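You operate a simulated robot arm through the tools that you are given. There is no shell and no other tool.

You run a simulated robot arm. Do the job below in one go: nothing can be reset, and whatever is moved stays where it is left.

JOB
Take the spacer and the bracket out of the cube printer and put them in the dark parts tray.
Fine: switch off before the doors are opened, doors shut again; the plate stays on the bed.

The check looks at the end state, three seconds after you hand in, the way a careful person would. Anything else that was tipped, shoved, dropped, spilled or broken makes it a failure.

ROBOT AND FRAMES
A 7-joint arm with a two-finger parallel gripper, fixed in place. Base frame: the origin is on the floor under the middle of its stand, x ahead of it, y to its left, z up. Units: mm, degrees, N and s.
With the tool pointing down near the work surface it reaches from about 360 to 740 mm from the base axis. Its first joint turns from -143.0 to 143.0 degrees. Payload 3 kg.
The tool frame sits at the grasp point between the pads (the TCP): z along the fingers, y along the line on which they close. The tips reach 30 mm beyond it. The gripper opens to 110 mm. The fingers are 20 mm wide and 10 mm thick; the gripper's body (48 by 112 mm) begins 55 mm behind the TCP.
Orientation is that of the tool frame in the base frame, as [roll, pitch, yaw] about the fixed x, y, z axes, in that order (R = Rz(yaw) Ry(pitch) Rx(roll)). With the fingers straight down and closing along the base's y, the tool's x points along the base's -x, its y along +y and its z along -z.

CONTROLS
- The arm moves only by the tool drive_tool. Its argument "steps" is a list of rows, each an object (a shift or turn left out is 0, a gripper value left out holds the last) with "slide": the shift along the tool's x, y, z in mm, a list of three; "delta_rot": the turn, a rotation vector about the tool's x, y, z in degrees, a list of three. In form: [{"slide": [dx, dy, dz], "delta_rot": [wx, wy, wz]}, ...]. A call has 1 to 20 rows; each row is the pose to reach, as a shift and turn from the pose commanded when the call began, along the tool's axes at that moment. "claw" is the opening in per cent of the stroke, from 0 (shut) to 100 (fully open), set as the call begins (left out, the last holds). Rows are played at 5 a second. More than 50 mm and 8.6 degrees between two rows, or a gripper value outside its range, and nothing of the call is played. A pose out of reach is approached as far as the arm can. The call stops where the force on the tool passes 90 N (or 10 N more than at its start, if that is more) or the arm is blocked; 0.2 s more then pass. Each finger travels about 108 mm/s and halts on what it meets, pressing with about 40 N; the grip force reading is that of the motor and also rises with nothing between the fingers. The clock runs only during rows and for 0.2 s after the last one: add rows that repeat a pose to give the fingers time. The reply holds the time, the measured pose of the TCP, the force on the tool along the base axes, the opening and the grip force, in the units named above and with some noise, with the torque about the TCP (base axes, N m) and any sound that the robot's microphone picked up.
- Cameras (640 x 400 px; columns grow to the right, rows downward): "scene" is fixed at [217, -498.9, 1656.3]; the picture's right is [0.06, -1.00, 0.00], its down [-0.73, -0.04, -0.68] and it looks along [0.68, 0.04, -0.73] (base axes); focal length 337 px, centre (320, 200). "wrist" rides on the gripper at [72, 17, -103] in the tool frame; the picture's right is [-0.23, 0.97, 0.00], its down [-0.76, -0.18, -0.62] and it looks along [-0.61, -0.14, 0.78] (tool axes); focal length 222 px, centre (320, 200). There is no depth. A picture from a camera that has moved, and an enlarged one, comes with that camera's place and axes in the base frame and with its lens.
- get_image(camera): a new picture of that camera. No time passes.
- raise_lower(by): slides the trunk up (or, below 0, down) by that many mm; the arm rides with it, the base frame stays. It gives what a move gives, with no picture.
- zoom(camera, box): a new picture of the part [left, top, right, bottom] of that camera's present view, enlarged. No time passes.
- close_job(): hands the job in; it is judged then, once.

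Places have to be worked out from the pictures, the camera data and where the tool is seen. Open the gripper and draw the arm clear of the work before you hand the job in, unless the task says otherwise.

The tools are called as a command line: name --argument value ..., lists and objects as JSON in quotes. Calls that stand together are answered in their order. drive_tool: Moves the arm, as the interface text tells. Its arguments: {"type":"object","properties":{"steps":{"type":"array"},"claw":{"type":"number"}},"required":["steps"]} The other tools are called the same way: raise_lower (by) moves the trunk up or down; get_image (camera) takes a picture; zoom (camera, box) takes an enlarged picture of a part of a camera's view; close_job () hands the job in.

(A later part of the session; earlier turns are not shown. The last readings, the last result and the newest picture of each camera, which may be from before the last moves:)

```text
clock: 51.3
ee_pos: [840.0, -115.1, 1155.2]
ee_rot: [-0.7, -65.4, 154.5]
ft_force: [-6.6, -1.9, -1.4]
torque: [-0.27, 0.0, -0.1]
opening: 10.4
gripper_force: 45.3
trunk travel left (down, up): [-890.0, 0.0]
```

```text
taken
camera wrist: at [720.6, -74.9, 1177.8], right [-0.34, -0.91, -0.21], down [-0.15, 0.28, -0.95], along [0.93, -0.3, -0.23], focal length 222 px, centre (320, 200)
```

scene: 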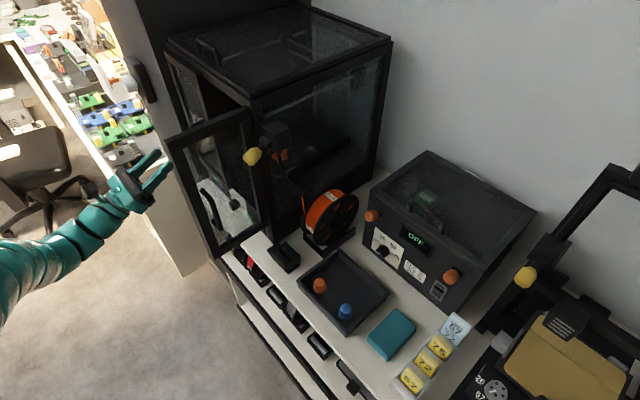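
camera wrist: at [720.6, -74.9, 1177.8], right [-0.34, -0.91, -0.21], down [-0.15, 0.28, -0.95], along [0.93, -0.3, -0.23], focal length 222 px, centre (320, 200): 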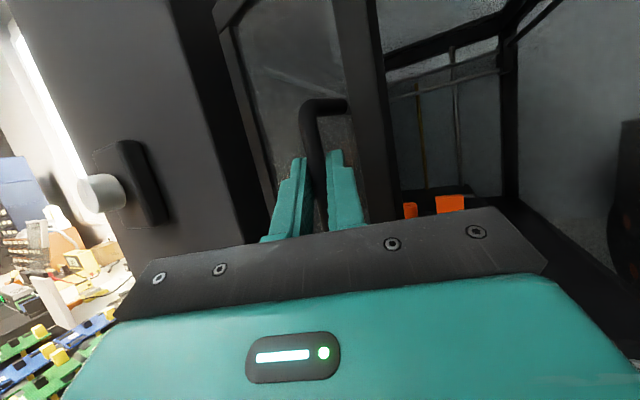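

The left door follows with low force. I continue to about 60°.

drive_tool --steps '[{"slide": [2.3, -10.3, -5.2]}, {"slide": [4.3, -20.9, -9.5]}, {"slide": [5.8, -31.9, -12.9]}, {"slide": [7.1, -43.2, -15.6]}, {"slide": [7.8, -54.8, -17.2]}, {"slide": [8.2, -66.4, -18]}, {"slide": [8.1, -78.1, -17.9]}, {"slide": [7.6, -89.7, -16.7]}]'

get_image --camera "wrist"

get_image --camera "scene"

```text
clock: 53.1
ee_pos: [847.9, -45.9, 1168.6]
ee_rot: [-0.1, -66.0, 153.9]
ft_force: [4.3, -1.4, -32.6]
torque: [0.09, 0.52, 0.02]
opening: 10.5
gripper_force: 45.5
out of reach, approached as far as the arm can: row 4, 5, 6, 7, 8
trunk travel left (down, up): [-890.0, 0.0]
```

```text
taken
camera wrist: at [728.9, -7.2, 1192.1], right [-0.34, -0.92, -0.21], down [-0.15, 0.27, -0.95], along [0.93, -0.29, -0.23], focal length 222 px, centre (320, 200)
```

wrist: 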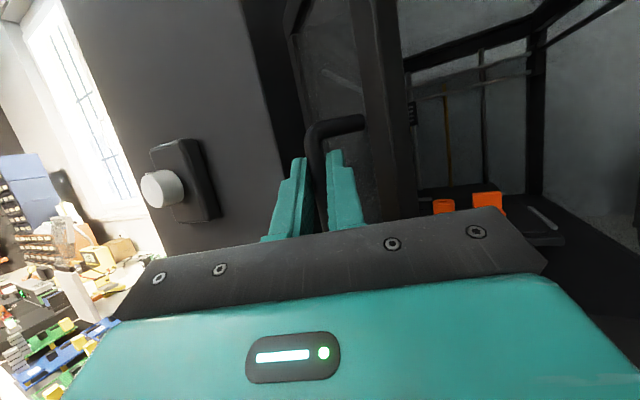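

```text
taken
```

scene: 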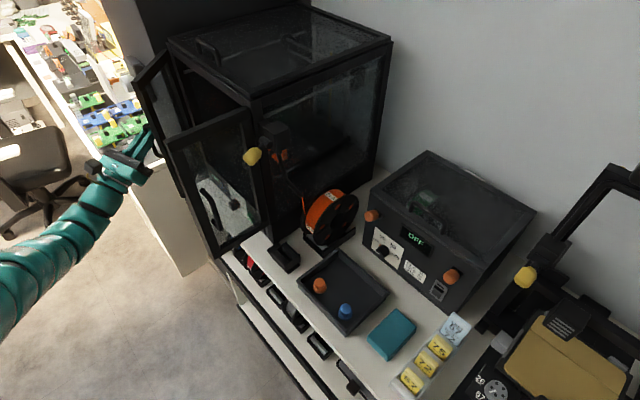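

The left door is at ~50°, enough with the tool coming in from the right side of the opening. I release the handle and withdraw.

drive_tool --steps '[{"slide": [0, 0, 0]}, {"slide": [0, 0, 0]}, {"slide": [0, 0, 0]}]' --claw 32

drive_tool --steps '[{"slide": [0, 0, -12]}, {"slide": [0, 0, -30]}, {"slide": [0, 0, -60]}, {"slide": [0, 0, -90]}]'

get_image --camera "wrist"

get_image --camera "scene"

```text
clock: 53.9
ee_pos: [843.9, -44.4, 1174.2]
ee_rot: [-0.5, -65.4, 154.5]
ft_force: [0.2, -0.7, -2.7]
torque: [0.07, 0.04, 0.08]
opening: 34.9
gripper_force: 0.0
trunk travel left (down, up): [-890.0, 0.0]
```

```text
clock: 54.9
ee_pos: [769.7, -10.9, 1135.9]
ee_rot: [-0.7, -65.4, 154.4]
ft_force: [-0.3, 0.0, 0.1]
torque: [-0.02, 0.0, -0.01]
opening: 34.9
gripper_force: 0.0
trunk travel left (down, up): [-890.0, 0.0]
```

```text
taken
camera wrist: at [650.0, 29.4, 1158.8], right [-0.34, -0.91, -0.21], down [-0.14, 0.27, -0.95], along [0.93, -0.3, -0.23], focal length 222 px, centre (320, 200)
```

wrist: 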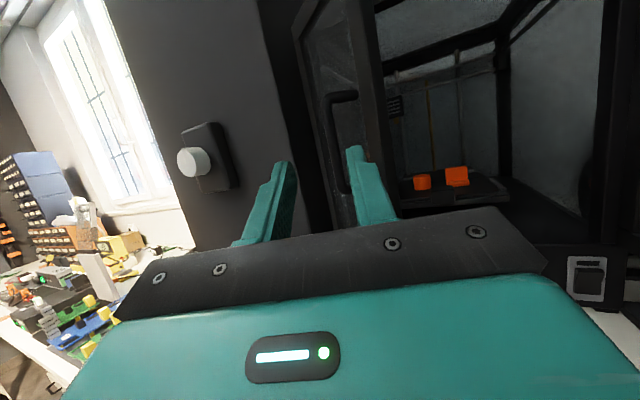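

```text
taken
```

scene: 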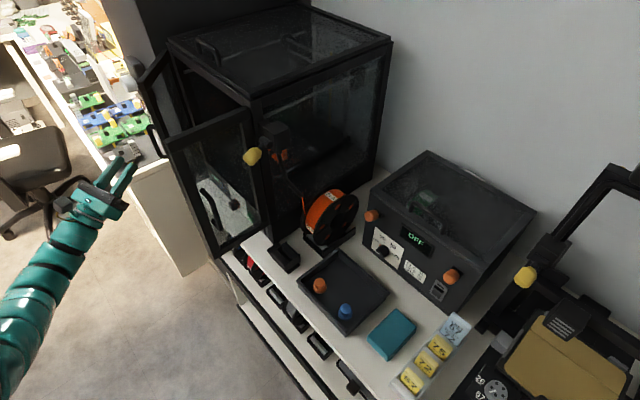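

Both doors are open. I move right in front of the opening to look at the parts on the bed.

drive_tool --steps '[{"slide": [-9, 35, -2], "delta_rot": [0, -3, 0]}, {"slide": [-18, 70, -4], "delta_rot": [0, -6, 0]}, {"slide": [-26, 105, -5], "delta_rot": [0, -9, 0]}]' --claw 100

get_image --camera "wrist"

zoom --camera "wrist" --box '[230, 0, 450, 180]'

```text
clock: 55.7
ee_pos: [727.1, -110.8, 1108.5]
ee_rot: [-1.2, -74.5, 155.2]
ft_force: [-0.1, -0.1, 0.6]
torque: [-0.01, 0.0, 0.04]
opening: 109.8
gripper_force: 0.0
trunk travel left (down, up): [-890.0, 0.0]
```

```text
taken
camera wrist: at [612.0, -73.7, 1150.7], right [-0.37, -0.9, -0.22], down [-0.28, 0.34, -0.9], along [0.89, -0.27, -0.38], focal length 222 px, centre (320, 200)
```

wrist: 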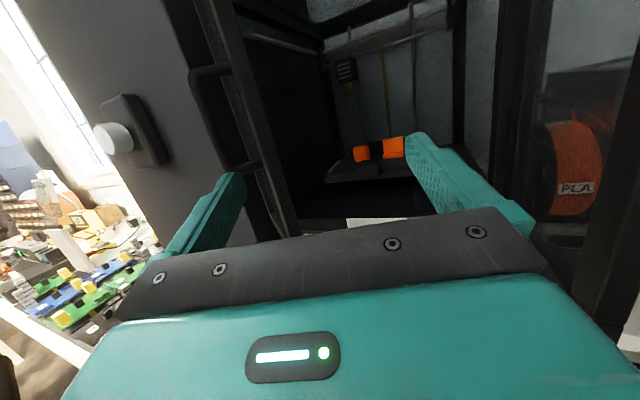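

```text
2.22 times, centred on (340, 90) of wrist
camera zoom: at [612.0, -73.7, 1150.7], right [-0.37, -0.9, -0.22], down [-0.28, 0.34, -0.9], along [0.89, -0.27, -0.38], focal length 494 px, centre (276, 444)
```

zoom: 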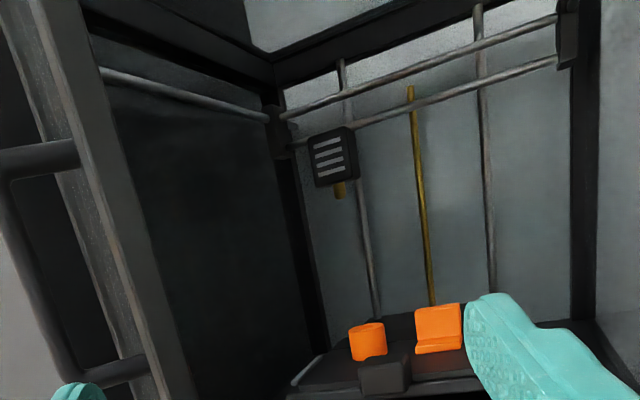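

I zoom in on the two parts and the dark block in front of the spacer.

zoom --camera "wrist" --box '[320, 110, 440, 200]'

zoom --camera "wrist" --box '[340, 125, 415, 185]'

```text
4.44 times, centred on (380, 155) of wrist
camera zoom: at [612.0, -73.7, 1150.7], right [-0.37, -0.9, -0.22], down [-0.28, 0.34, -0.9], along [0.89, -0.27, -0.38], focal length 987 px, centre (53, 400)
```

zoom: 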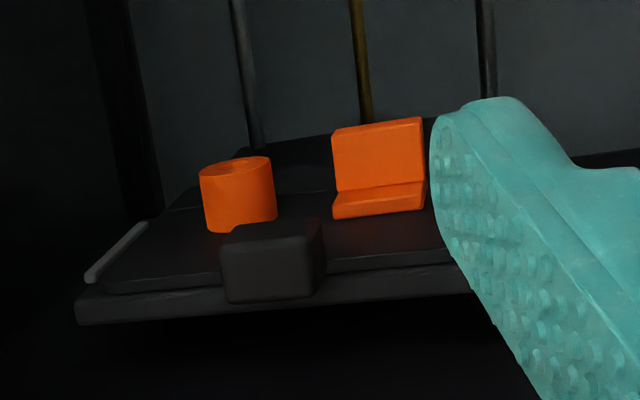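

```text
6.67 times, centred on (378, 155) of wrist
camera zoom: at [612.0, -73.7, 1150.7], right [-0.37, -0.9, -0.22], down [-0.28, 0.34, -0.9], along [0.89, -0.27, -0.38], focal length 1481 px, centre (-63, 500)
```

zoom: 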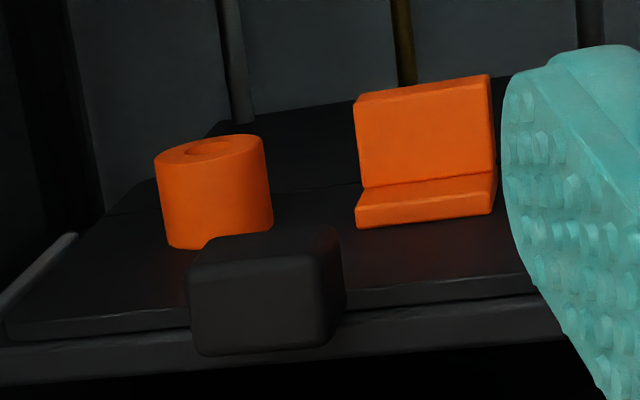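

Parts measured: bracket (about 40 mm wide, 28 deep, upright plate at the back) near n≈937–950, u≈424 and spacer ring (Ø≈34, 26 high) near n≈943, u≈486, plate top at z≈1030; the dark block is the plate's pull tab. I move toward the opening while pitching the tool down to test the arm's posture there.

drive_tool --steps '[{"slide": [-7, 6, 18], "delta_rot": [0, -7, 0]}, {"slide": [-14, 13, 35], "delta_rot": [0, -14, 0]}, {"slide": [-21, 20, 53], "delta_rot": [0, -21, 0]}, {"slide": [-28, 26, 70], "delta_rot": [0, -28, 0]}, {"slide": [-35, 33, 88], "delta_rot": [0, -35, 0]}]' --claw 70

get_image --camera "wrist"

get_image --camera "scene"

```text
clock: 56.9
ee_pos: [799.1, -178.7, 1095.8]
ee_rot: [-179.2, -70.4, -26.7]
ft_force: [0.3, -0.6, -0.7]
torque: [-0.03, -0.03, 0.05]
opening: 77.3
gripper_force: 0.0
trunk travel left (down, up): [-890.0, 0.0]
```

```text
taken
camera wrist: at [725.6, -161.2, 1199.3], right [-0.5, -0.84, -0.22], down [-0.68, 0.53, -0.51], along [0.54, -0.1, -0.83], focal length 222 px, centre (320, 200)
```

wrist: 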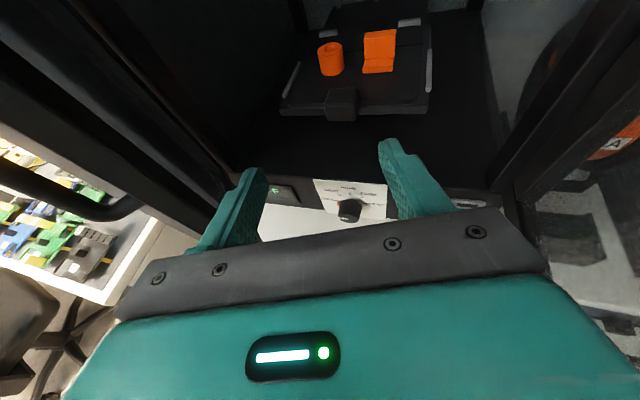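

```text
taken
```

scene: 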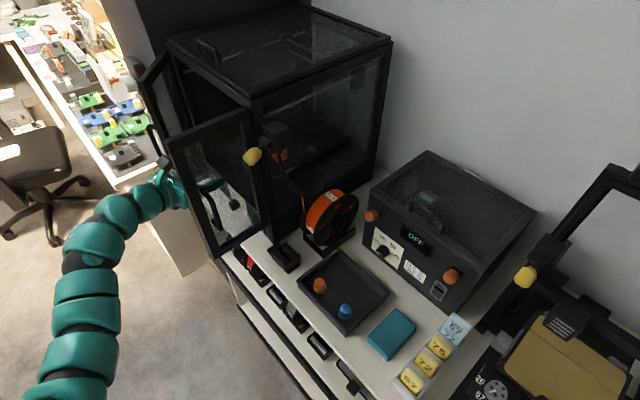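

Excellent overview from above. I zoom to measure the parts' positions and orientation.

zoom --camera "wrist" --box '[270, 0, 450, 130]'

```text
3.08 times, centred on (360, 65) of wrist
camera zoom: at [725.6, -161.2, 1199.3], right [-0.5, -0.84, -0.22], down [-0.68, 0.53, -0.51], along [0.54, -0.1, -0.83], focal length 684 px, centre (197, 615)
```

zoom: 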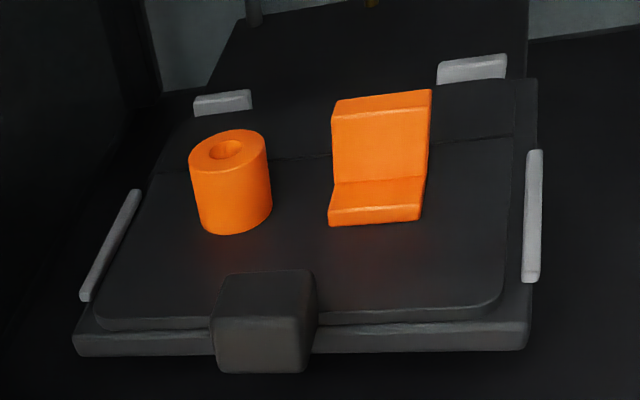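

From above: bracket spans u≈403–440, n≈920–950, z up to ≈1062, aligned with the printer; spacer centre ≈(937,484), top z≈1057; pull tab at u≈430–475, n≈840–875. I align the heading with the printer (−15°) and pitch down to ~30° so the gripper body clears the tab.

drive_tool --steps '[{"delta_rot": [-4.7, 0, 1.7]}, {"delta_rot": [-9.4, 0, 3.3]}, {"delta_rot": [-14.1, 0, 5.0]}, {"delta_rot": [-14.1, 0, 5.0]}]'

drive_tool --steps '[{"slide": [4, 0, 8], "delta_rot": [0, -5, 0]}, {"slide": [8, 0, 16], "delta_rot": [0, -10, 0]}, {"slide": [8, 0, 16], "delta_rot": [0, -10, 0]}]'

get_image --camera "wrist"

```text
clock: 57.9
ee_pos: [798.2, -178.1, 1097.2]
ee_rot: [-179.4, -70.3, -41.9]
ft_force: [-0.3, 0.6, -0.9]
torque: [0.0, 0.02, 0.02]
opening: 77.0
gripper_force: 0.1
trunk travel left (down, up): [-890.0, 0.0]
```

```text
clock: 58.7
ee_pos: [811.0, -189.8, 1099.9]
ee_rot: [-179.5, -60.2, -41.5]
ft_force: [-0.7, -0.9, 0.2]
torque: [-0.03, -0.01, -0.01]
opening: 76.7
gripper_force: 0.0
trunk travel left (down, up): [-890.0, 0.0]
```

```text
taken
camera wrist: at [759.1, -166.6, 1213.2], right [-0.72, -0.66, -0.2], down [-0.57, 0.74, -0.35], along [0.38, -0.14, -0.91], focal length 222 px, centre (320, 200)
```

wrist: 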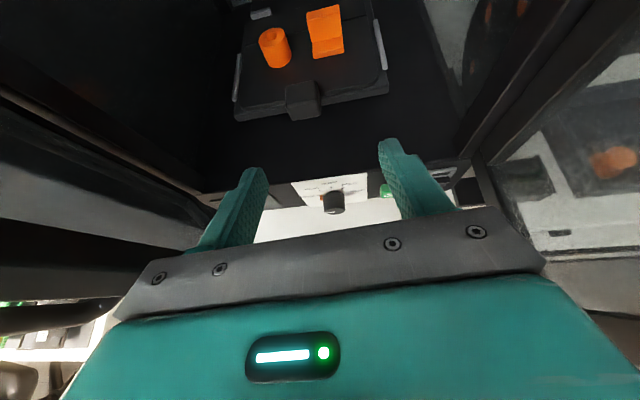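

All reachable. I advance into the opening toward a pre-grasp behind/above the bracket, checking halfway.

drive_tool --steps '[{"slide": [19, 3.5, 37]}, {"slide": [38, 7, 75]}, {"slide": [50, 9, 98]}]'

get_image --camera "wrist"

get_image --camera "scene"

```text
clock: 59.5
ee_pos: [890.3, -266.5, 1092.7]
ee_rot: [-179.6, -60.2, -41.5]
ft_force: [0.7, 0.7, -0.3]
torque: [0.0, 0.03, -0.01]
opening: 76.9
gripper_force: 0.0
trunk travel left (down, up): [-890.0, 0.0]
```

```text
taken
camera wrist: at [839.4, -245.2, 1206.0], right [-0.72, -0.66, -0.2], down [-0.58, 0.74, -0.35], along [0.38, -0.14, -0.91], focal length 222 px, centre (320, 200)
```

wrist: 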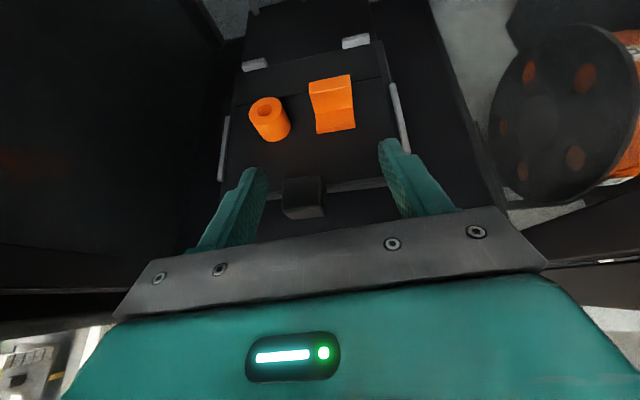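

```text
taken
```

scene: 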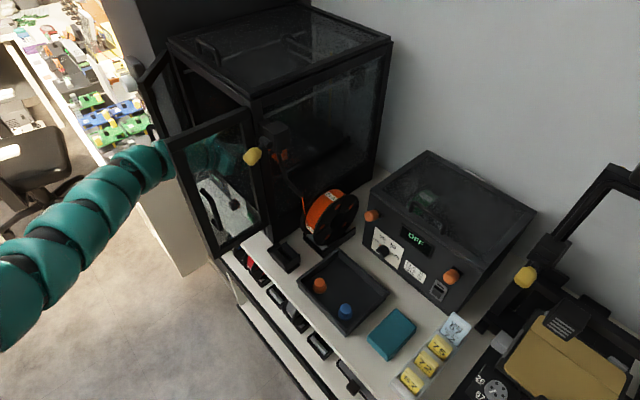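

Still fully reachable. I zoom to refine the bracket and spacer positions from this steep view.

zoom --camera "wrist" --box '[210, 30, 430, 200]'

```text
2.35 times, centred on (320, 115) of wrist
camera zoom: at [839.4, -245.2, 1206.0], right [-0.72, -0.66, -0.2], down [-0.58, 0.74, -0.35], along [0.38, -0.14, -0.91], focal length 523 px, centre (320, 400)
```

zoom: 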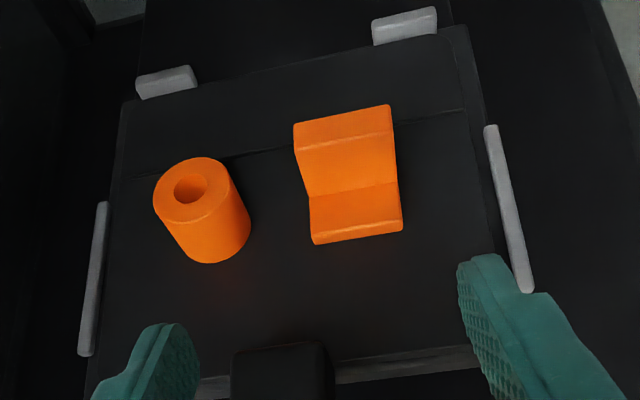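

Refined: bracket u≈401–438 (centre 419.5), upright plate at n≈934–948; spacer centre ≈(929,481). I narrow the gripper to ~48 mm so that the left finger clears the spacer and go to a pre-grasp 45 mm back along the approach line.

drive_tool --steps '[{"slide": [8, 4, 21], "delta_rot": [-1, 0, 0.6]}, {"slide": [16, 8, 42], "delta_rot": [-2, 0, 1.2]}, {"slide": [23, 11.8, 62.7], "delta_rot": [-3, 0, 1.74]}]' --claw 43.6

get_image --camera "wrist"

zoom --camera "wrist" --box '[210, 50, 430, 230]'

```text
clock: 60.3
ee_pos: [913.5, -314.0, 1099.8]
ee_rot: [-179.0, -60.2, -45.2]
ft_force: [-1.4, -0.1, -1.1]
torque: [-0.04, -0.09, 0.05]
opening: 48.0
gripper_force: 0.0
out of reach, approached as far as the arm can: row 2, 3
trunk travel left (down, up): [-890.0, 0.0]
```

```text
taken
camera wrist: at [861.5, -288.0, 1213.6], right [-0.76, -0.62, -0.21], down [-0.53, 0.77, -0.35], along [0.38, -0.16, -0.91], focal length 222 px, centre (320, 200)
```

wrist: 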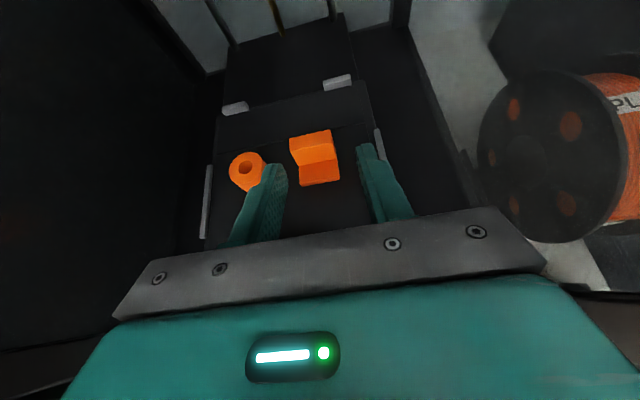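

```text
2.22 times, centred on (320, 140) of wrist
camera zoom: at [861.5, -288.0, 1213.6], right [-0.76, -0.62, -0.21], down [-0.53, 0.77, -0.35], along [0.38, -0.16, -0.91], focal length 494 px, centre (320, 333)
```

zoom: 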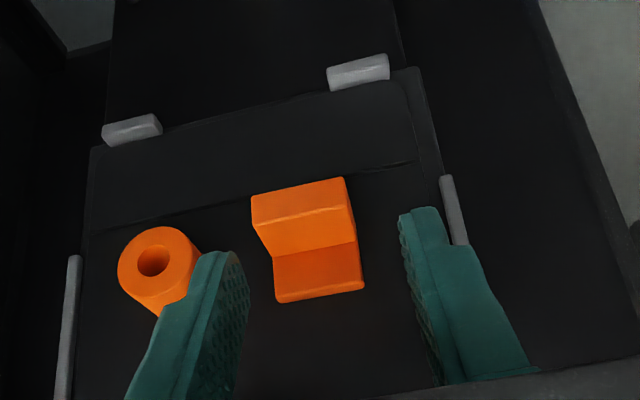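

The arm is at its reach limit with this heading and 30° pitch. A heading closer to radial and a flatter pitch reaches further, so I turn the heading ~12° left and flatten the pitch to ~18°, staying above the parts.

drive_tool --steps '[{"slide": [0, 0, -6], "delta_rot": [3.5, 0, -2]}, {"slide": [0, 0, -10], "delta_rot": [7, 0, -4]}, {"slide": [0, 0, -10], "delta_rot": [10.4, 0, -6]}]'

drive_tool --steps '[{"slide": [-4, 0, 4], "delta_rot": [0, 4, 0]}, {"slide": [-8, -2, 8], "delta_rot": [0, 8, 0]}, {"slide": [-12, -4, 10], "delta_rot": [0, 12, 0]}]'

get_image --camera "wrist"

```text
clock: 61.1
ee_pos: [906.3, -306.7, 1106.0]
ee_rot: [-179.6, -60.4, -32.9]
ft_force: [0.3, 0.5, -0.4]
torque: [-0.02, -0.03, -0.01]
opening: 48.1
gripper_force: 0.0
trunk travel left (down, up): [-890.0, 0.0]
```

```text
clock: 61.9
ee_pos: [910.0, -306.1, 1092.5]
ee_rot: [-179.5, -72.5, -33.2]
ft_force: [0.1, -1.2, 0.0]
torque: [0.01, 0.01, -0.01]
opening: 48.1
gripper_force: 0.1
trunk travel left (down, up): [-890.0, 0.0]
```

```text
taken
camera wrist: at [835.8, -278.4, 1191.6], right [-0.58, -0.78, -0.22], down [-0.6, 0.59, -0.54], along [0.55, -0.18, -0.81], focal length 222 px, centre (320, 200)
```

wrist: 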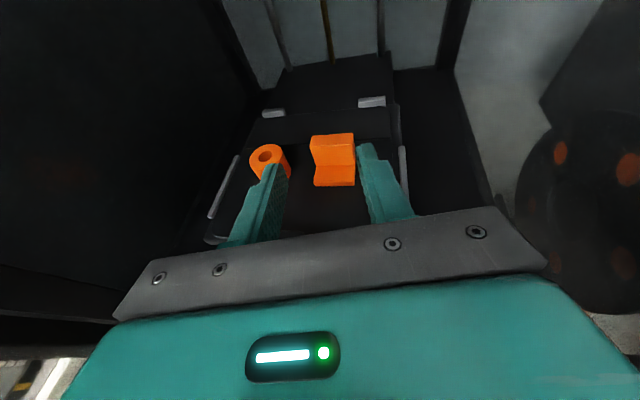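

The posture works here. I widen to ~54 mm, move 52 mm forward and 6 mm right above the bracket (still clear of its top), pitching to ~22°.

drive_tool --steps '[{"slide": [5, 3, 17], "delta_rot": [0, -1.5, 0]}, {"slide": [10, 6.2, 34], "delta_rot": [0, -3, 0]}, {"slide": [15.8, 6.2, 50.1], "delta_rot": [0, -4.5, 0]}]' --claw 49

get_image --camera "wrist"

zoom --camera "wrist" --box '[210, 80, 430, 240]'

```text
clock: 62.7
ee_pos: [934.8, -327.9, 1097.9]
ee_rot: [-179.5, -69.4, -33.0]
ft_force: [0.7, 0.2, -0.2]
torque: [-0.01, 0.0, 0.0]
opening: 53.8
gripper_force: 0.1
out of reach, approached as far as the arm can: row 2, 3
trunk travel left (down, up): [-890.0, 0.0]
```

```text
taken
camera wrist: at [865.1, -303.6, 1200.8], right [-0.59, -0.78, -0.22], down [-0.62, 0.61, -0.49], along [0.51, -0.16, -0.84], focal length 222 px, centre (320, 200)
```

wrist: 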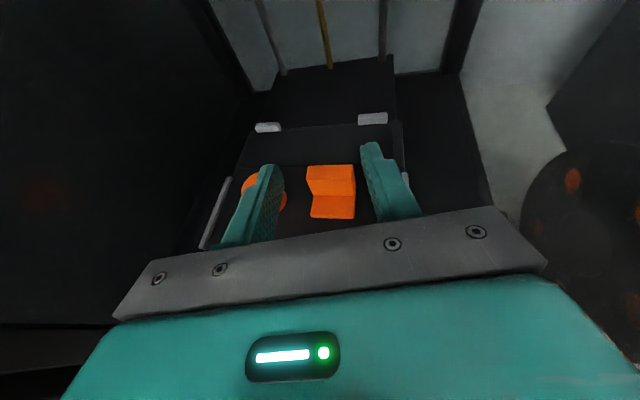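

```text
2.50 times, centred on (320, 160) of wrist
camera zoom: at [865.1, -303.6, 1200.8], right [-0.59, -0.78, -0.22], down [-0.62, 0.61, -0.49], along [0.51, -0.16, -0.84], focal length 555 px, centre (320, 300)
```

zoom: 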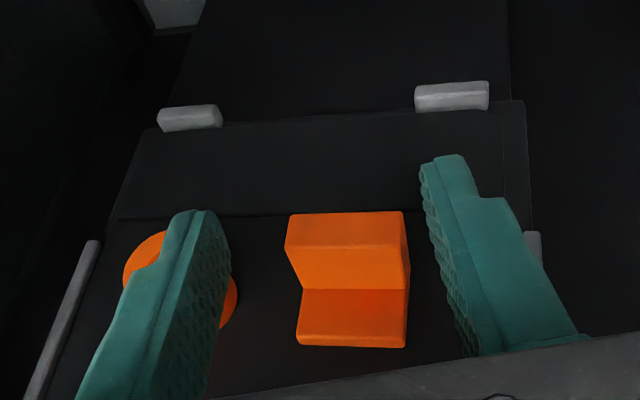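

The arm stops short here (TCP radius ≈ 991). I check in the scene view how stretched the arm is.

get_image --camera "scene"

zoom --camera "scene" --box '[0, 80, 260, 400]'

```text
taken
```

scene: 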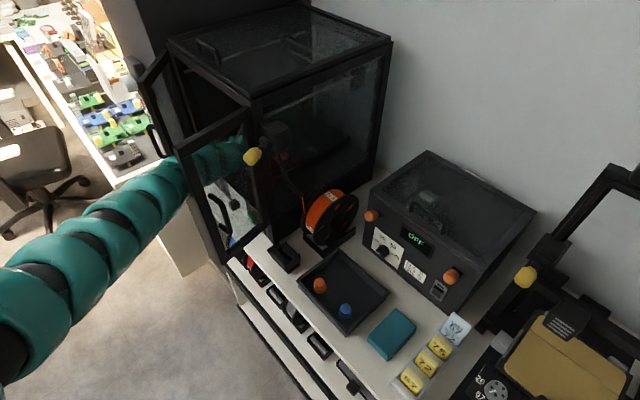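

```text
1.25 times, centred on (130, 240) of scene
camera zoom: at [217.0, -498.9, 1656.3], right [0.06, -1.0, 0.0], down [-0.73, -0.04, -0.68], along [0.68, 0.04, -0.73], focal length 421 px, centre (558, 150)
```

zoom: 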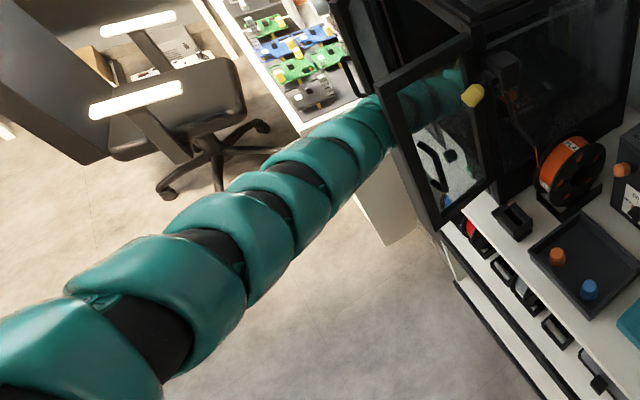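

The arm is nearly straight and slopes down from the shoulder, so the trunk is too high for maximum reach. I withdraw straight out of the opening, then lower the trunk and come back in.

drive_tool --steps '[{"slide": [-13, -7, -35]}, {"slide": [-26, -14, -70]}, {"slide": [-39, -21, -105]}, {"slide": [-52, -28, -140]}, {"slide": [-66, -36, -175]}, {"slide": [-75, -41, -200]}]'

raise_lower --by -60

drive_tool --steps '[{"slide": [28, 0, -10]}, {"slide": [56, 0, -21]}, {"slide": [56, 0, -21]}]'

```text
clock: 64.1
ee_pos: [773.3, -176.8, 1106.7]
ee_rot: [-179.5, -67.9, -32.9]
ft_force: [0.1, 0.1, -0.1]
torque: [-0.03, 0.01, -0.01]
opening: 53.8
gripper_force: 0.0
trunk travel left (down, up): [-890.0, 0.0]
```

```text
clock: 65.1
ee_pos: [773.7, -177.5, 1046.9]
ee_rot: [-179.5, -67.9, -33.0]
ft_force: [-0.2, 1.1, 0.5]
torque: [-0.02, -0.01, -0.03]
opening: 53.9
gripper_force: 0.0
trunk travel left (down, up): [-830.0, 60.0]
```

```text
clock: 65.9
ee_pos: [774.7, -179.4, 1105.2]
ee_rot: [-179.6, -67.9, -33.0]
ft_force: [-0.5, -0.6, 1.2]
torque: [-0.02, 0.02, 0.0]
opening: 54.1
gripper_force: 0.0
trunk travel left (down, up): [-830.0, 60.0]
```

That worked; I repeat for another 60 mm of trunk.

raise_lower --by -60

drive_tool --steps '[{"slide": [28, 0, -11]}, {"slide": [56, 0, -22]}, {"slide": [56, 0, -22]}]'

get_image --camera "wrist"

```text
clock: 66.9
ee_pos: [773.4, -177.4, 1046.0]
ee_rot: [-179.5, -67.9, -33.0]
ft_force: [-0.2, 0.4, -0.7]
torque: [-0.03, 0.03, 0.01]
opening: 53.9
gripper_force: 0.2
trunk travel left (down, up): [-770.0, 120.0]
```

```text
clock: 67.7
ee_pos: [773.6, -178.3, 1105.4]
ee_rot: [-179.5, -67.9, -33.0]
ft_force: [0.0, 0.2, 0.6]
torque: [-0.01, 0.01, 0.03]
opening: 53.8
gripper_force: 0.1
trunk travel left (down, up): [-770.0, 120.0]
```

```text
taken
camera wrist: at [705.8, -154.9, 1210.9], right [-0.6, -0.77, -0.21], down [-0.63, 0.62, -0.47], along [0.5, -0.14, -0.86], focal length 222 px, centre (320, 200)
```

wrist: 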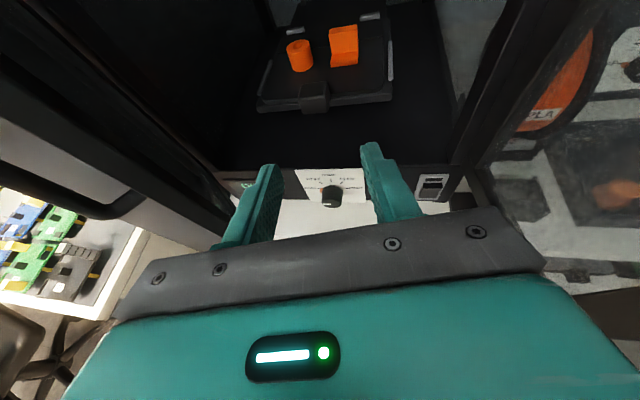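

Good posture with the trunk at 770. I go back in toward the bracket, in steps, at a height above the parts.

drive_tool --steps '[{"slide": [13, 6.5, 37]}, {"slide": [26, 13, 74]}, {"slide": [38, 19.3, 111]}, {"slide": [51, 26, 148]}, {"slide": [64, 32, 185]}, {"slide": [70, 35.5, 204]}, {"slide": [76.2, 38.6, 222.3]}]'

get_image --camera "wrist"

```text
clock: 69.3
ee_pos: [957.2, -337.5, 1091.9]
ee_rot: [-179.4, -67.9, -32.9]
ft_force: [-0.4, -1.2, 0.7]
torque: [-0.02, -0.03, 0.01]
opening: 53.8
gripper_force: 0.0
trunk travel left (down, up): [-770.0, 120.0]
```

```text
taken
camera wrist: at [888.9, -313.6, 1197.1], right [-0.59, -0.78, -0.21], down [-0.63, 0.61, -0.47], along [0.5, -0.14, -0.86], focal length 222 px, centre (320, 200)
```

wrist: 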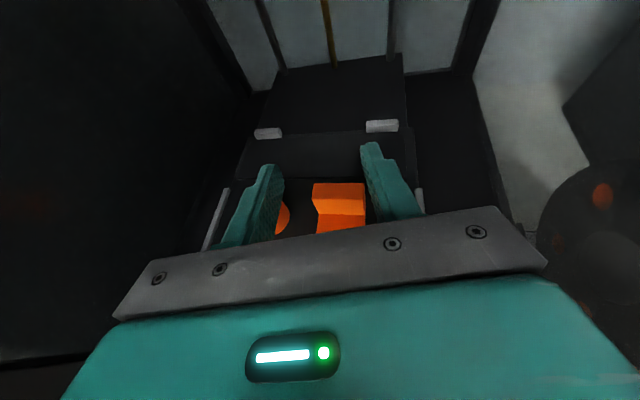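

Now the arm reaches easily (radius 1015). I zoom to check the alignment of the fingers with the bracket before descending.

zoom --camera "wrist" --box '[210, 100, 430, 260]'

```text
2.50 times, centred on (320, 180) of wrist
camera zoom: at [888.9, -313.6, 1197.1], right [-0.59, -0.78, -0.21], down [-0.63, 0.61, -0.47], along [0.5, -0.14, -0.86], focal length 555 px, centre (320, 250)
```

zoom: 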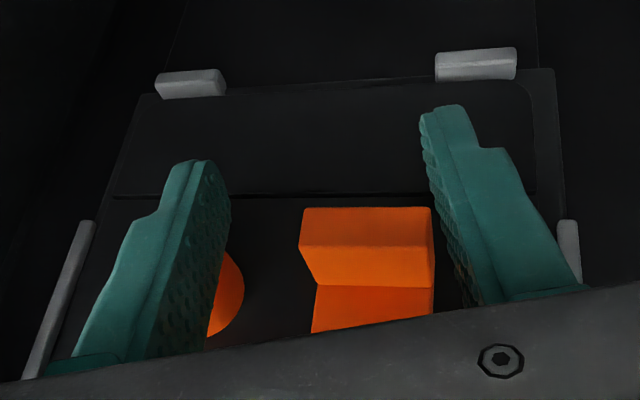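

Bracket's upright plate measured at n≈930–942, u≈402–439. I rotate the heading ~8° to line up with it and shift 5 mm right, still above it.

drive_tool --steps '[{"slide": [0, 2.5, 0], "delta_rot": [-3.7, 0, 1.5]}, {"slide": [0, 5, 0], "delta_rot": [-7.4, 0, 3.0]}, {"slide": [0, 5, 0], "delta_rot": [-7.4, 0, 3.0]}]'

zoom --camera "wrist" --box '[210, 100, 430, 260]'

```text
clock: 70.1
ee_pos: [951.6, -343.0, 1089.8]
ee_rot: [-179.5, -67.8, -41.0]
ft_force: [0.0, -0.2, 1.7]
torque: [0.03, -0.01, 0.01]
opening: 53.9
gripper_force: 0.0
trunk travel left (down, up): [-770.0, 120.0]
```

```text
2.50 times, centred on (320, 180) of wrist
camera zoom: at [887.0, -310.7, 1196.8], right [-0.7, -0.68, -0.21], down [-0.54, 0.7, -0.47], along [0.47, -0.21, -0.86], focal length 555 px, centre (320, 250)
```

zoom: 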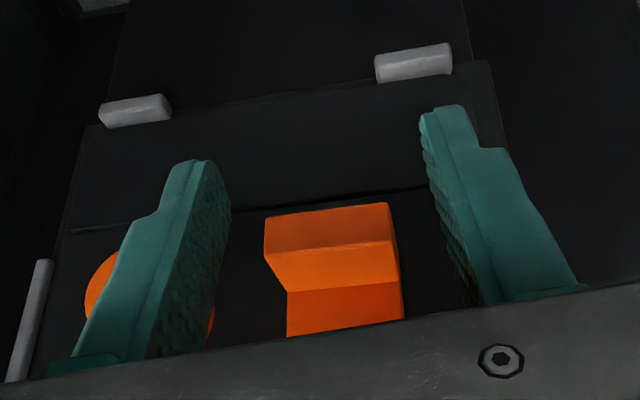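

Bracket centre is ~3.5 mm left of the jaw centre; I correct that and descend ~32 mm straight down around it.

drive_tool --steps '[{"slide": [0, -3.5, 0]}, {"slide": [-10, -3.5, 4]}, {"slide": [-20, -3.5, 8]}, {"slide": [-29.4, -3.5, 12]}]'

get_image --camera "wrist"

zoom --camera "wrist" --box '[210, 100, 430, 260]'

```text
clock: 71.1
ee_pos: [948.8, -339.9, 1063.9]
ee_rot: [-179.5, -67.9, -41.0]
ft_force: [-0.2, -0.2, 0.3]
torque: [0.04, -0.04, 0.01]
opening: 54.0
gripper_force: 0.1
out of reach, approached as far as the arm can: row 4
trunk travel left (down, up): [-770.0, 120.0]
```

```text
taken
camera wrist: at [885.6, -307.7, 1167.9], right [-0.7, -0.68, -0.21], down [-0.54, 0.7, -0.47], along [0.47, -0.21, -0.86], focal length 222 px, centre (320, 200)
```

wrist: 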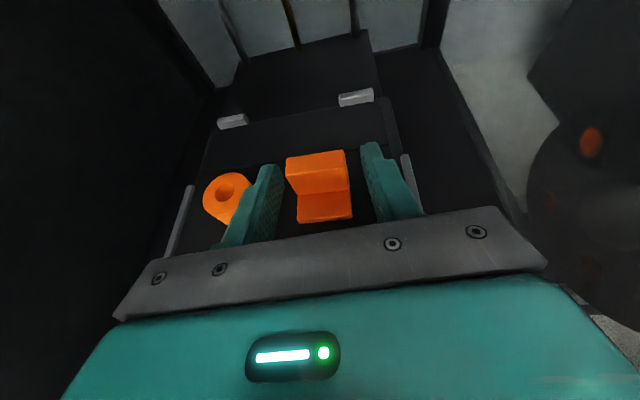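

```text
2.50 times, centred on (320, 180) of wrist
camera zoom: at [885.6, -307.7, 1167.9], right [-0.7, -0.68, -0.21], down [-0.54, 0.7, -0.47], along [0.47, -0.21, -0.86], focal length 555 px, centre (320, 250)
```

zoom: 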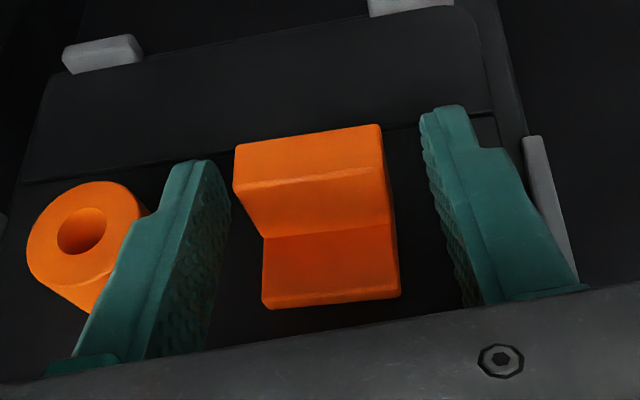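

The fingers straddle the bracket's upright plate with about 15 mm of overlap in height. I close the gripper.

drive_tool --steps '[{"slide": [0, 0, 0]}, {"slide": [0, 0, 0]}, {"slide": [0, 0, 0]}, {"slide": [0, 0, 0]}]' --claw 0

zoom --camera "wrist" --box '[210, 100, 430, 260]'

```text
clock: 72.1
ee_pos: [950.1, -339.3, 1062.7]
ee_rot: [-179.6, -67.9, -41.1]
ft_force: [-0.1, 0.1, 1.1]
torque: [-0.01, 0.01, 0.0]
opening: 34.3
gripper_force: 39.7
trunk travel left (down, up): [-770.0, 120.0]
```

```text
2.50 times, centred on (320, 180) of wrist
camera zoom: at [885.4, -307.3, 1168.0], right [-0.7, -0.68, -0.21], down [-0.54, 0.7, -0.47], along [0.47, -0.21, -0.86], focal length 555 px, centre (320, 250)
```

zoom: 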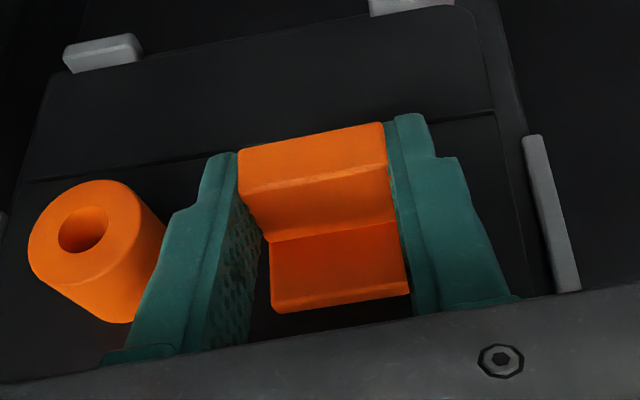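

Gripped at 34.3 mm. I lift straight up slowly.

drive_tool --steps '[{"slide": [4.6, 0, -1.9]}, {"slide": [9.3, 0, -3.8]}, {"slide": [18.5, 0, -8]}, {"slide": [28, 0, -13]}, {"slide": [37, 0, -20]}]'

get_image --camera "wrist"

```text
clock: 73.3
ee_pos: [945.0, -334.4, 1103.7]
ee_rot: [-179.6, -67.9, -41.0]
ft_force: [-0.2, 0.2, -0.4]
torque: [0.03, -0.02, 0.0]
opening: 34.1
gripper_force: 40.0
trunk travel left (down, up): [-770.0, 120.0]
```

```text
taken
camera wrist: at [880.9, -302.3, 1209.3], right [-0.7, -0.68, -0.21], down [-0.54, 0.7, -0.47], along [0.47, -0.21, -0.86], focal length 222 px, centre (320, 200)
```

wrist: 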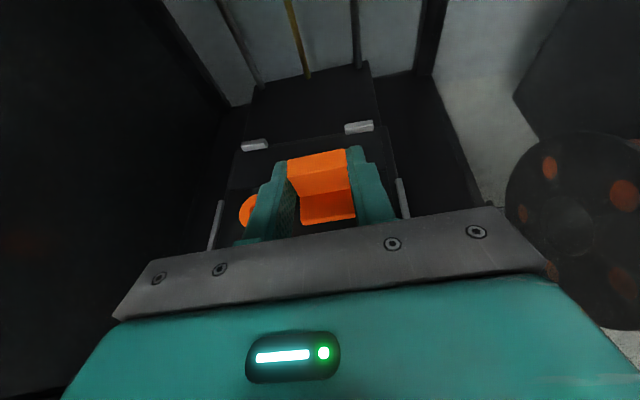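

The bracket is held and lifted clear; plate and spacer stay. I withdraw straight out of the printer.

drive_tool --steps '[{"slide": [-16, -2.5, -42]}, {"slide": [-33, -5, -84]}, {"slide": [-49, -7.5, -126]}, {"slide": [-66, -10, -168]}, {"slide": [-82, -12.5, -210]}, {"slide": [-95, -14, -240]}]'

get_image --camera "wrist"

get_image --camera "scene"

```text
clock: 74.7
ee_pos: [818.4, -133.0, 1070.7]
ee_rot: [-179.5, -68.0, -41.0]
ft_force: [-0.4, 0.2, -0.8]
torque: [-0.01, -0.02, 0.03]
opening: 34.0
gripper_force: 40.7
out of reach, approached as far as the arm can: row 3, 4, 5, 6
trunk travel left (down, up): [-770.0, 120.0]
```

```text
taken
camera wrist: at [756.2, -99.8, 1175.2], right [-0.7, -0.68, -0.21], down [-0.54, 0.7, -0.47], along [0.47, -0.21, -0.86], focal length 222 px, centre (320, 200)
```

wrist: 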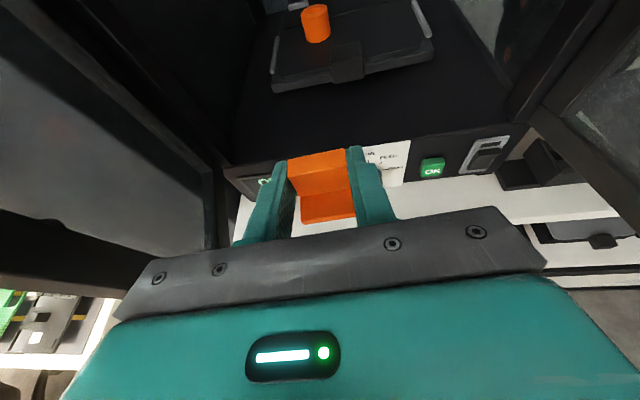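

```text
taken
```

scene: 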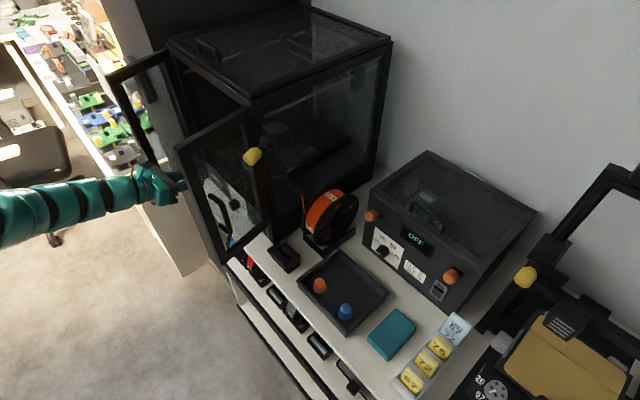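

The arm deviated left on the way out and nudged the left door wider. I check the state around the left door and pillar.

zoom --camera "scene" --box '[80, 20, 280, 220]'

zoom --camera "wrist" --box '[200, 120, 440, 260]'

```text
2.00 times, centred on (180, 120) of scene
camera zoom: at [217.0, -498.9, 1656.3], right [0.06, -1.0, 0.0], down [-0.73, -0.04, -0.68], along [0.68, 0.04, -0.73], focal length 674 px, centre (600, 360)
```

zoom: 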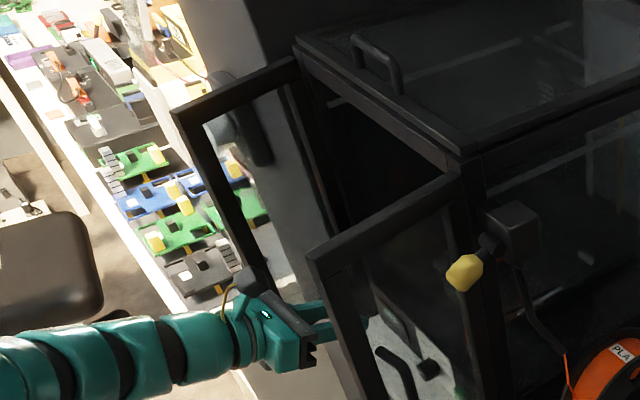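

```text
2.67 times, centred on (320, 190) of wrist
camera zoom: at [756.2, -99.8, 1175.2], right [-0.7, -0.68, -0.21], down [-0.54, 0.7, -0.47], along [0.47, -0.21, -0.86], focal length 592 px, centre (320, 227)
```

zoom: 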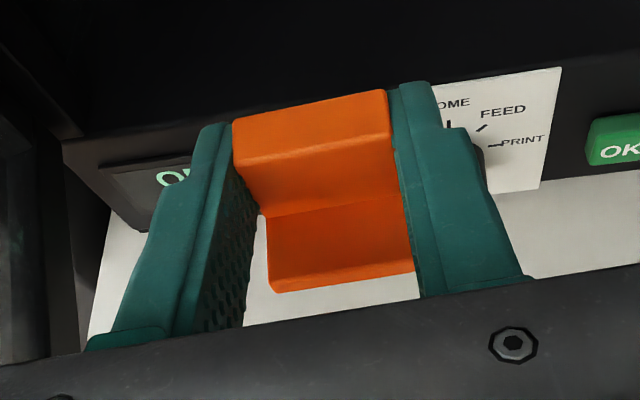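

No damage: the left door simply swung to ~85–90°, and the bracket is held firmly. I turn the heading ~10° back toward radial and raise a bit to leave the limit region.

drive_tool --steps '[{"slide": [9, 0, -4], "delta_rot": [3.1, 0, -1.25]}, {"slide": [18, 0, -8], "delta_rot": [6.2, 0, -2.5]}, {"slide": [28, 0, -11], "delta_rot": [9.3, 0, -3.75]}, {"slide": [28, 0, -11], "delta_rot": [9.3, 0, -3.75]}]'

drive_tool --steps '[{"slide": [0, 20, 0]}, {"slide": [0, 40, 0]}, {"slide": [0, 60, 0]}]'

```text
clock: 75.7
ee_pos: [847.5, -125.9, 1084.8]
ee_rot: [-179.5, -67.9, -30.9]
ft_force: [0.6, -0.2, -0.2]
torque: [-0.03, 0.0, 0.04]
opening: 34.2
gripper_force: 40.0
out of reach, approached as far as the arm can: row 1, 2, 3, 4
trunk travel left (down, up): [-770.0, 120.0]
```

```text
clock: 76.5
ee_pos: [848.7, -169.8, 1064.1]
ee_rot: [-179.5, -68.0, -30.9]
ft_force: [-0.1, 0.1, -1.2]
torque: [-0.02, -0.02, 0.02]
opening: 34.0
gripper_force: 39.8
out of reach, approached as far as the arm can: row 1, 2, 3
trunk travel left (down, up): [-770.0, 120.0]
```

Still restricted — after the full stretch the elbow seems to have come back on the other side. I check the arm in the scene view.

get_image --camera "scene"

zoom --camera "scene" --box '[0, 80, 260, 400]'

```text
taken
```

scene: 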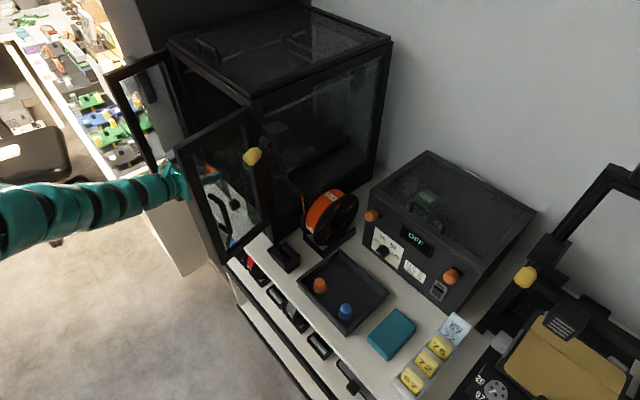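

```text
1.25 times, centred on (130, 240) of scene
camera zoom: at [217.0, -498.9, 1656.3], right [0.06, -1.0, 0.0], down [-0.73, -0.04, -0.68], along [0.68, 0.04, -0.73], focal length 421 px, centre (558, 150)
```

zoom: 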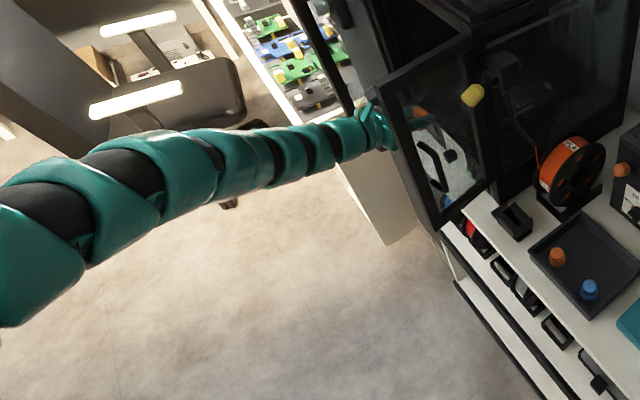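

I probe: a small straight retreat along the tool direction to see whether the arm follows.

drive_tool --steps '[{"slide": [-6, 0, -18]}, {"slide": [-12, 0, -37]}, {"slide": [-12, 0, -37]}]'

drive_tool --steps '[{"slide": [10, 0, -4]}, {"slide": [20, 0, -8]}, {"slide": [20, 0, -8]}]'

```text
clock: 77.3
ee_pos: [836.9, -145.2, 1055.7]
ee_rot: [-179.4, -67.8, -31.1]
ft_force: [-0.1, 0.8, -0.5]
torque: [0.02, 0.0, 0.0]
opening: 34.2
gripper_force: 39.6
out of reach, approached as far as the arm can: row 1, 2, 3
trunk travel left (down, up): [-770.0, 120.0]
```

```text
clock: 78.1
ee_pos: [844.2, -141.6, 1070.7]
ee_rot: [-179.5, -67.8, -31.0]
ft_force: [0.0, 0.2, -0.4]
torque: [0.0, 0.04, -0.01]
opening: 34.4
gripper_force: 39.5
out of reach, approached as far as the arm can: row 1, 2, 3
trunk travel left (down, up): [-770.0, 120.0]
```

The blocked direction is "closer and higher" relative to the trunk. Raising the trunk and lowering the arm relative to it should free it; I raise the trunk back up and lower the tool correspondingly.

raise_lower --by 120

drive_tool --steps '[{"slide": [-28, 0, 11]}, {"slide": [-56, 0, 22]}, {"slide": [-84, 0, 33]}, {"slide": [-84, 0, 33]}]'

get_image --camera "wrist"

get_image --camera "scene"

```text
clock: 79.6
ee_pos: [844.8, -141.5, 1190.1]
ee_rot: [-179.6, -68.0, -31.0]
ft_force: [-0.2, -0.1, -0.4]
torque: [0.03, 0.03, -0.02]
opening: 34.1
gripper_force: 40.3
trunk travel left (down, up): [-890.0, 0.0]
```

```text
clock: 80.6
ee_pos: [845.9, -140.3, 1100.6]
ee_rot: [-179.4, -67.9, -31.2]
ft_force: [0.0, 0.2, 0.8]
torque: [-0.02, -0.04, 0.02]
opening: 34.1
gripper_force: 39.8
trunk travel left (down, up): [-890.0, 0.0]
```

```text
taken
camera wrist: at [777.4, -119.9, 1206.0], right [-0.57, -0.79, -0.22], down [-0.65, 0.59, -0.47], along [0.5, -0.13, -0.86], focal length 222 px, centre (320, 200)
```

wrist: 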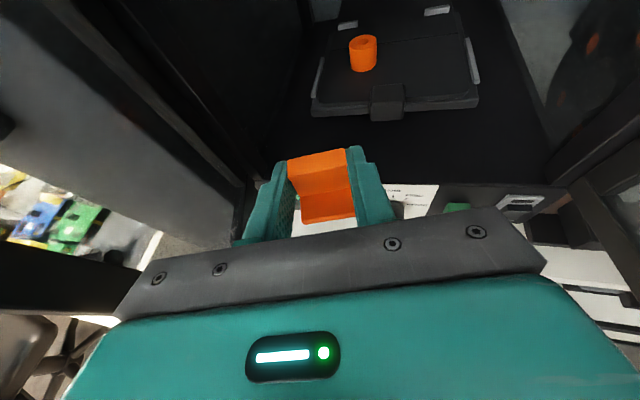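

```text
taken
```

scene: 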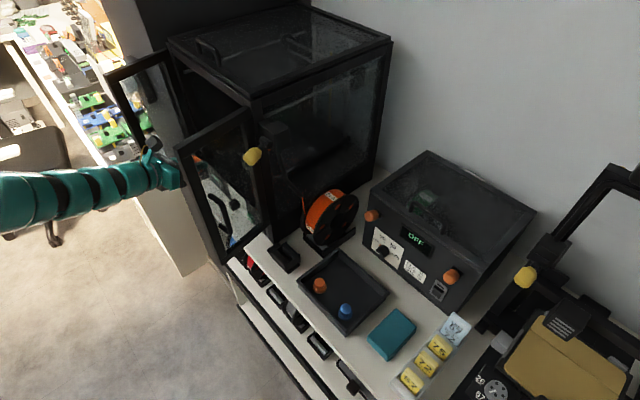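

Free to move at this trunk height. I retreat outward with the tool pitching up to level.

drive_tool --steps '[{"slide": [-11, 3, -27], "delta_rot": [0, 5, 0]}, {"slide": [-22, 7, -54], "delta_rot": [0, 10, 0]}, {"slide": [-33, 10, -81], "delta_rot": [0, 15, 0]}, {"slide": [-43, 14, -107], "delta_rot": [0, 20, 0]}]'

get_image --camera "scene"

```text
clock: 81.6
ee_pos: [739.1, -92.8, 1103.0]
ee_rot: [-172.3, -88.0, -38.1]
ft_force: [-0.1, 0.0, -0.5]
torque: [0.03, 0.03, 0.04]
opening: 34.3
gripper_force: 40.1
trunk travel left (down, up): [-890.0, 0.0]
```

```text
taken
```

scene: 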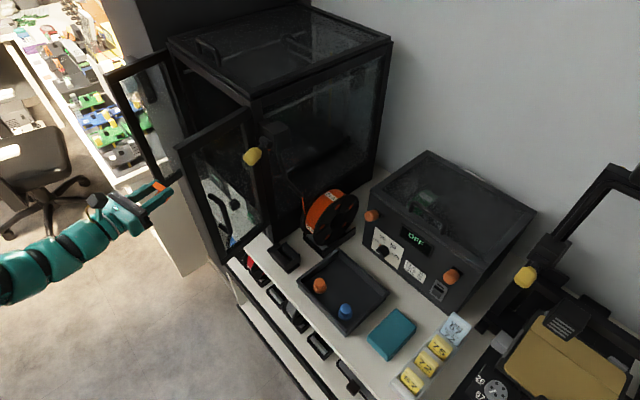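

Clear of the printer with the bracket. I now go lower and then right past the open right door (keeping short of its free edge) toward the tray.

drive_tool --steps '[{"slide": [-28, 8, -6], "delta_rot": [-3, 0, 0]}, {"slide": [-56, 16, -11], "delta_rot": [-6, 0, 0]}, {"slide": [-83, 25, -16], "delta_rot": [-9, 0, 0]}, {"slide": [-83, 25, -16], "delta_rot": [-9, 0, 0]}]'

get_image --camera "wrist"

```text
clock: 82.6
ee_pos: [707.5, -105.2, 1018.2]
ee_rot: [176.4, -87.9, -35.9]
ft_force: [-0.1, -0.6, -0.7]
torque: [-0.02, -0.01, 0.03]
opening: 34.2
gripper_force: 39.6
trunk travel left (down, up): [-890.0, 0.0]
```

```text
taken
camera wrist: at [618.9, -53.6, 1093.4], right [-0.63, -0.75, -0.22], down [-0.39, 0.55, -0.74], along [0.67, -0.38, -0.64], focal length 222 px, centre (320, 200)
```

wrist: 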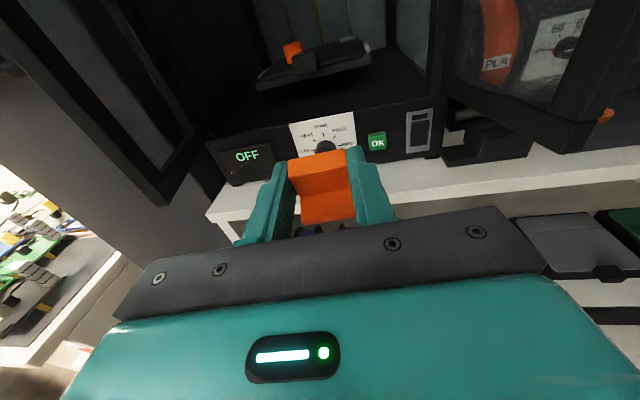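

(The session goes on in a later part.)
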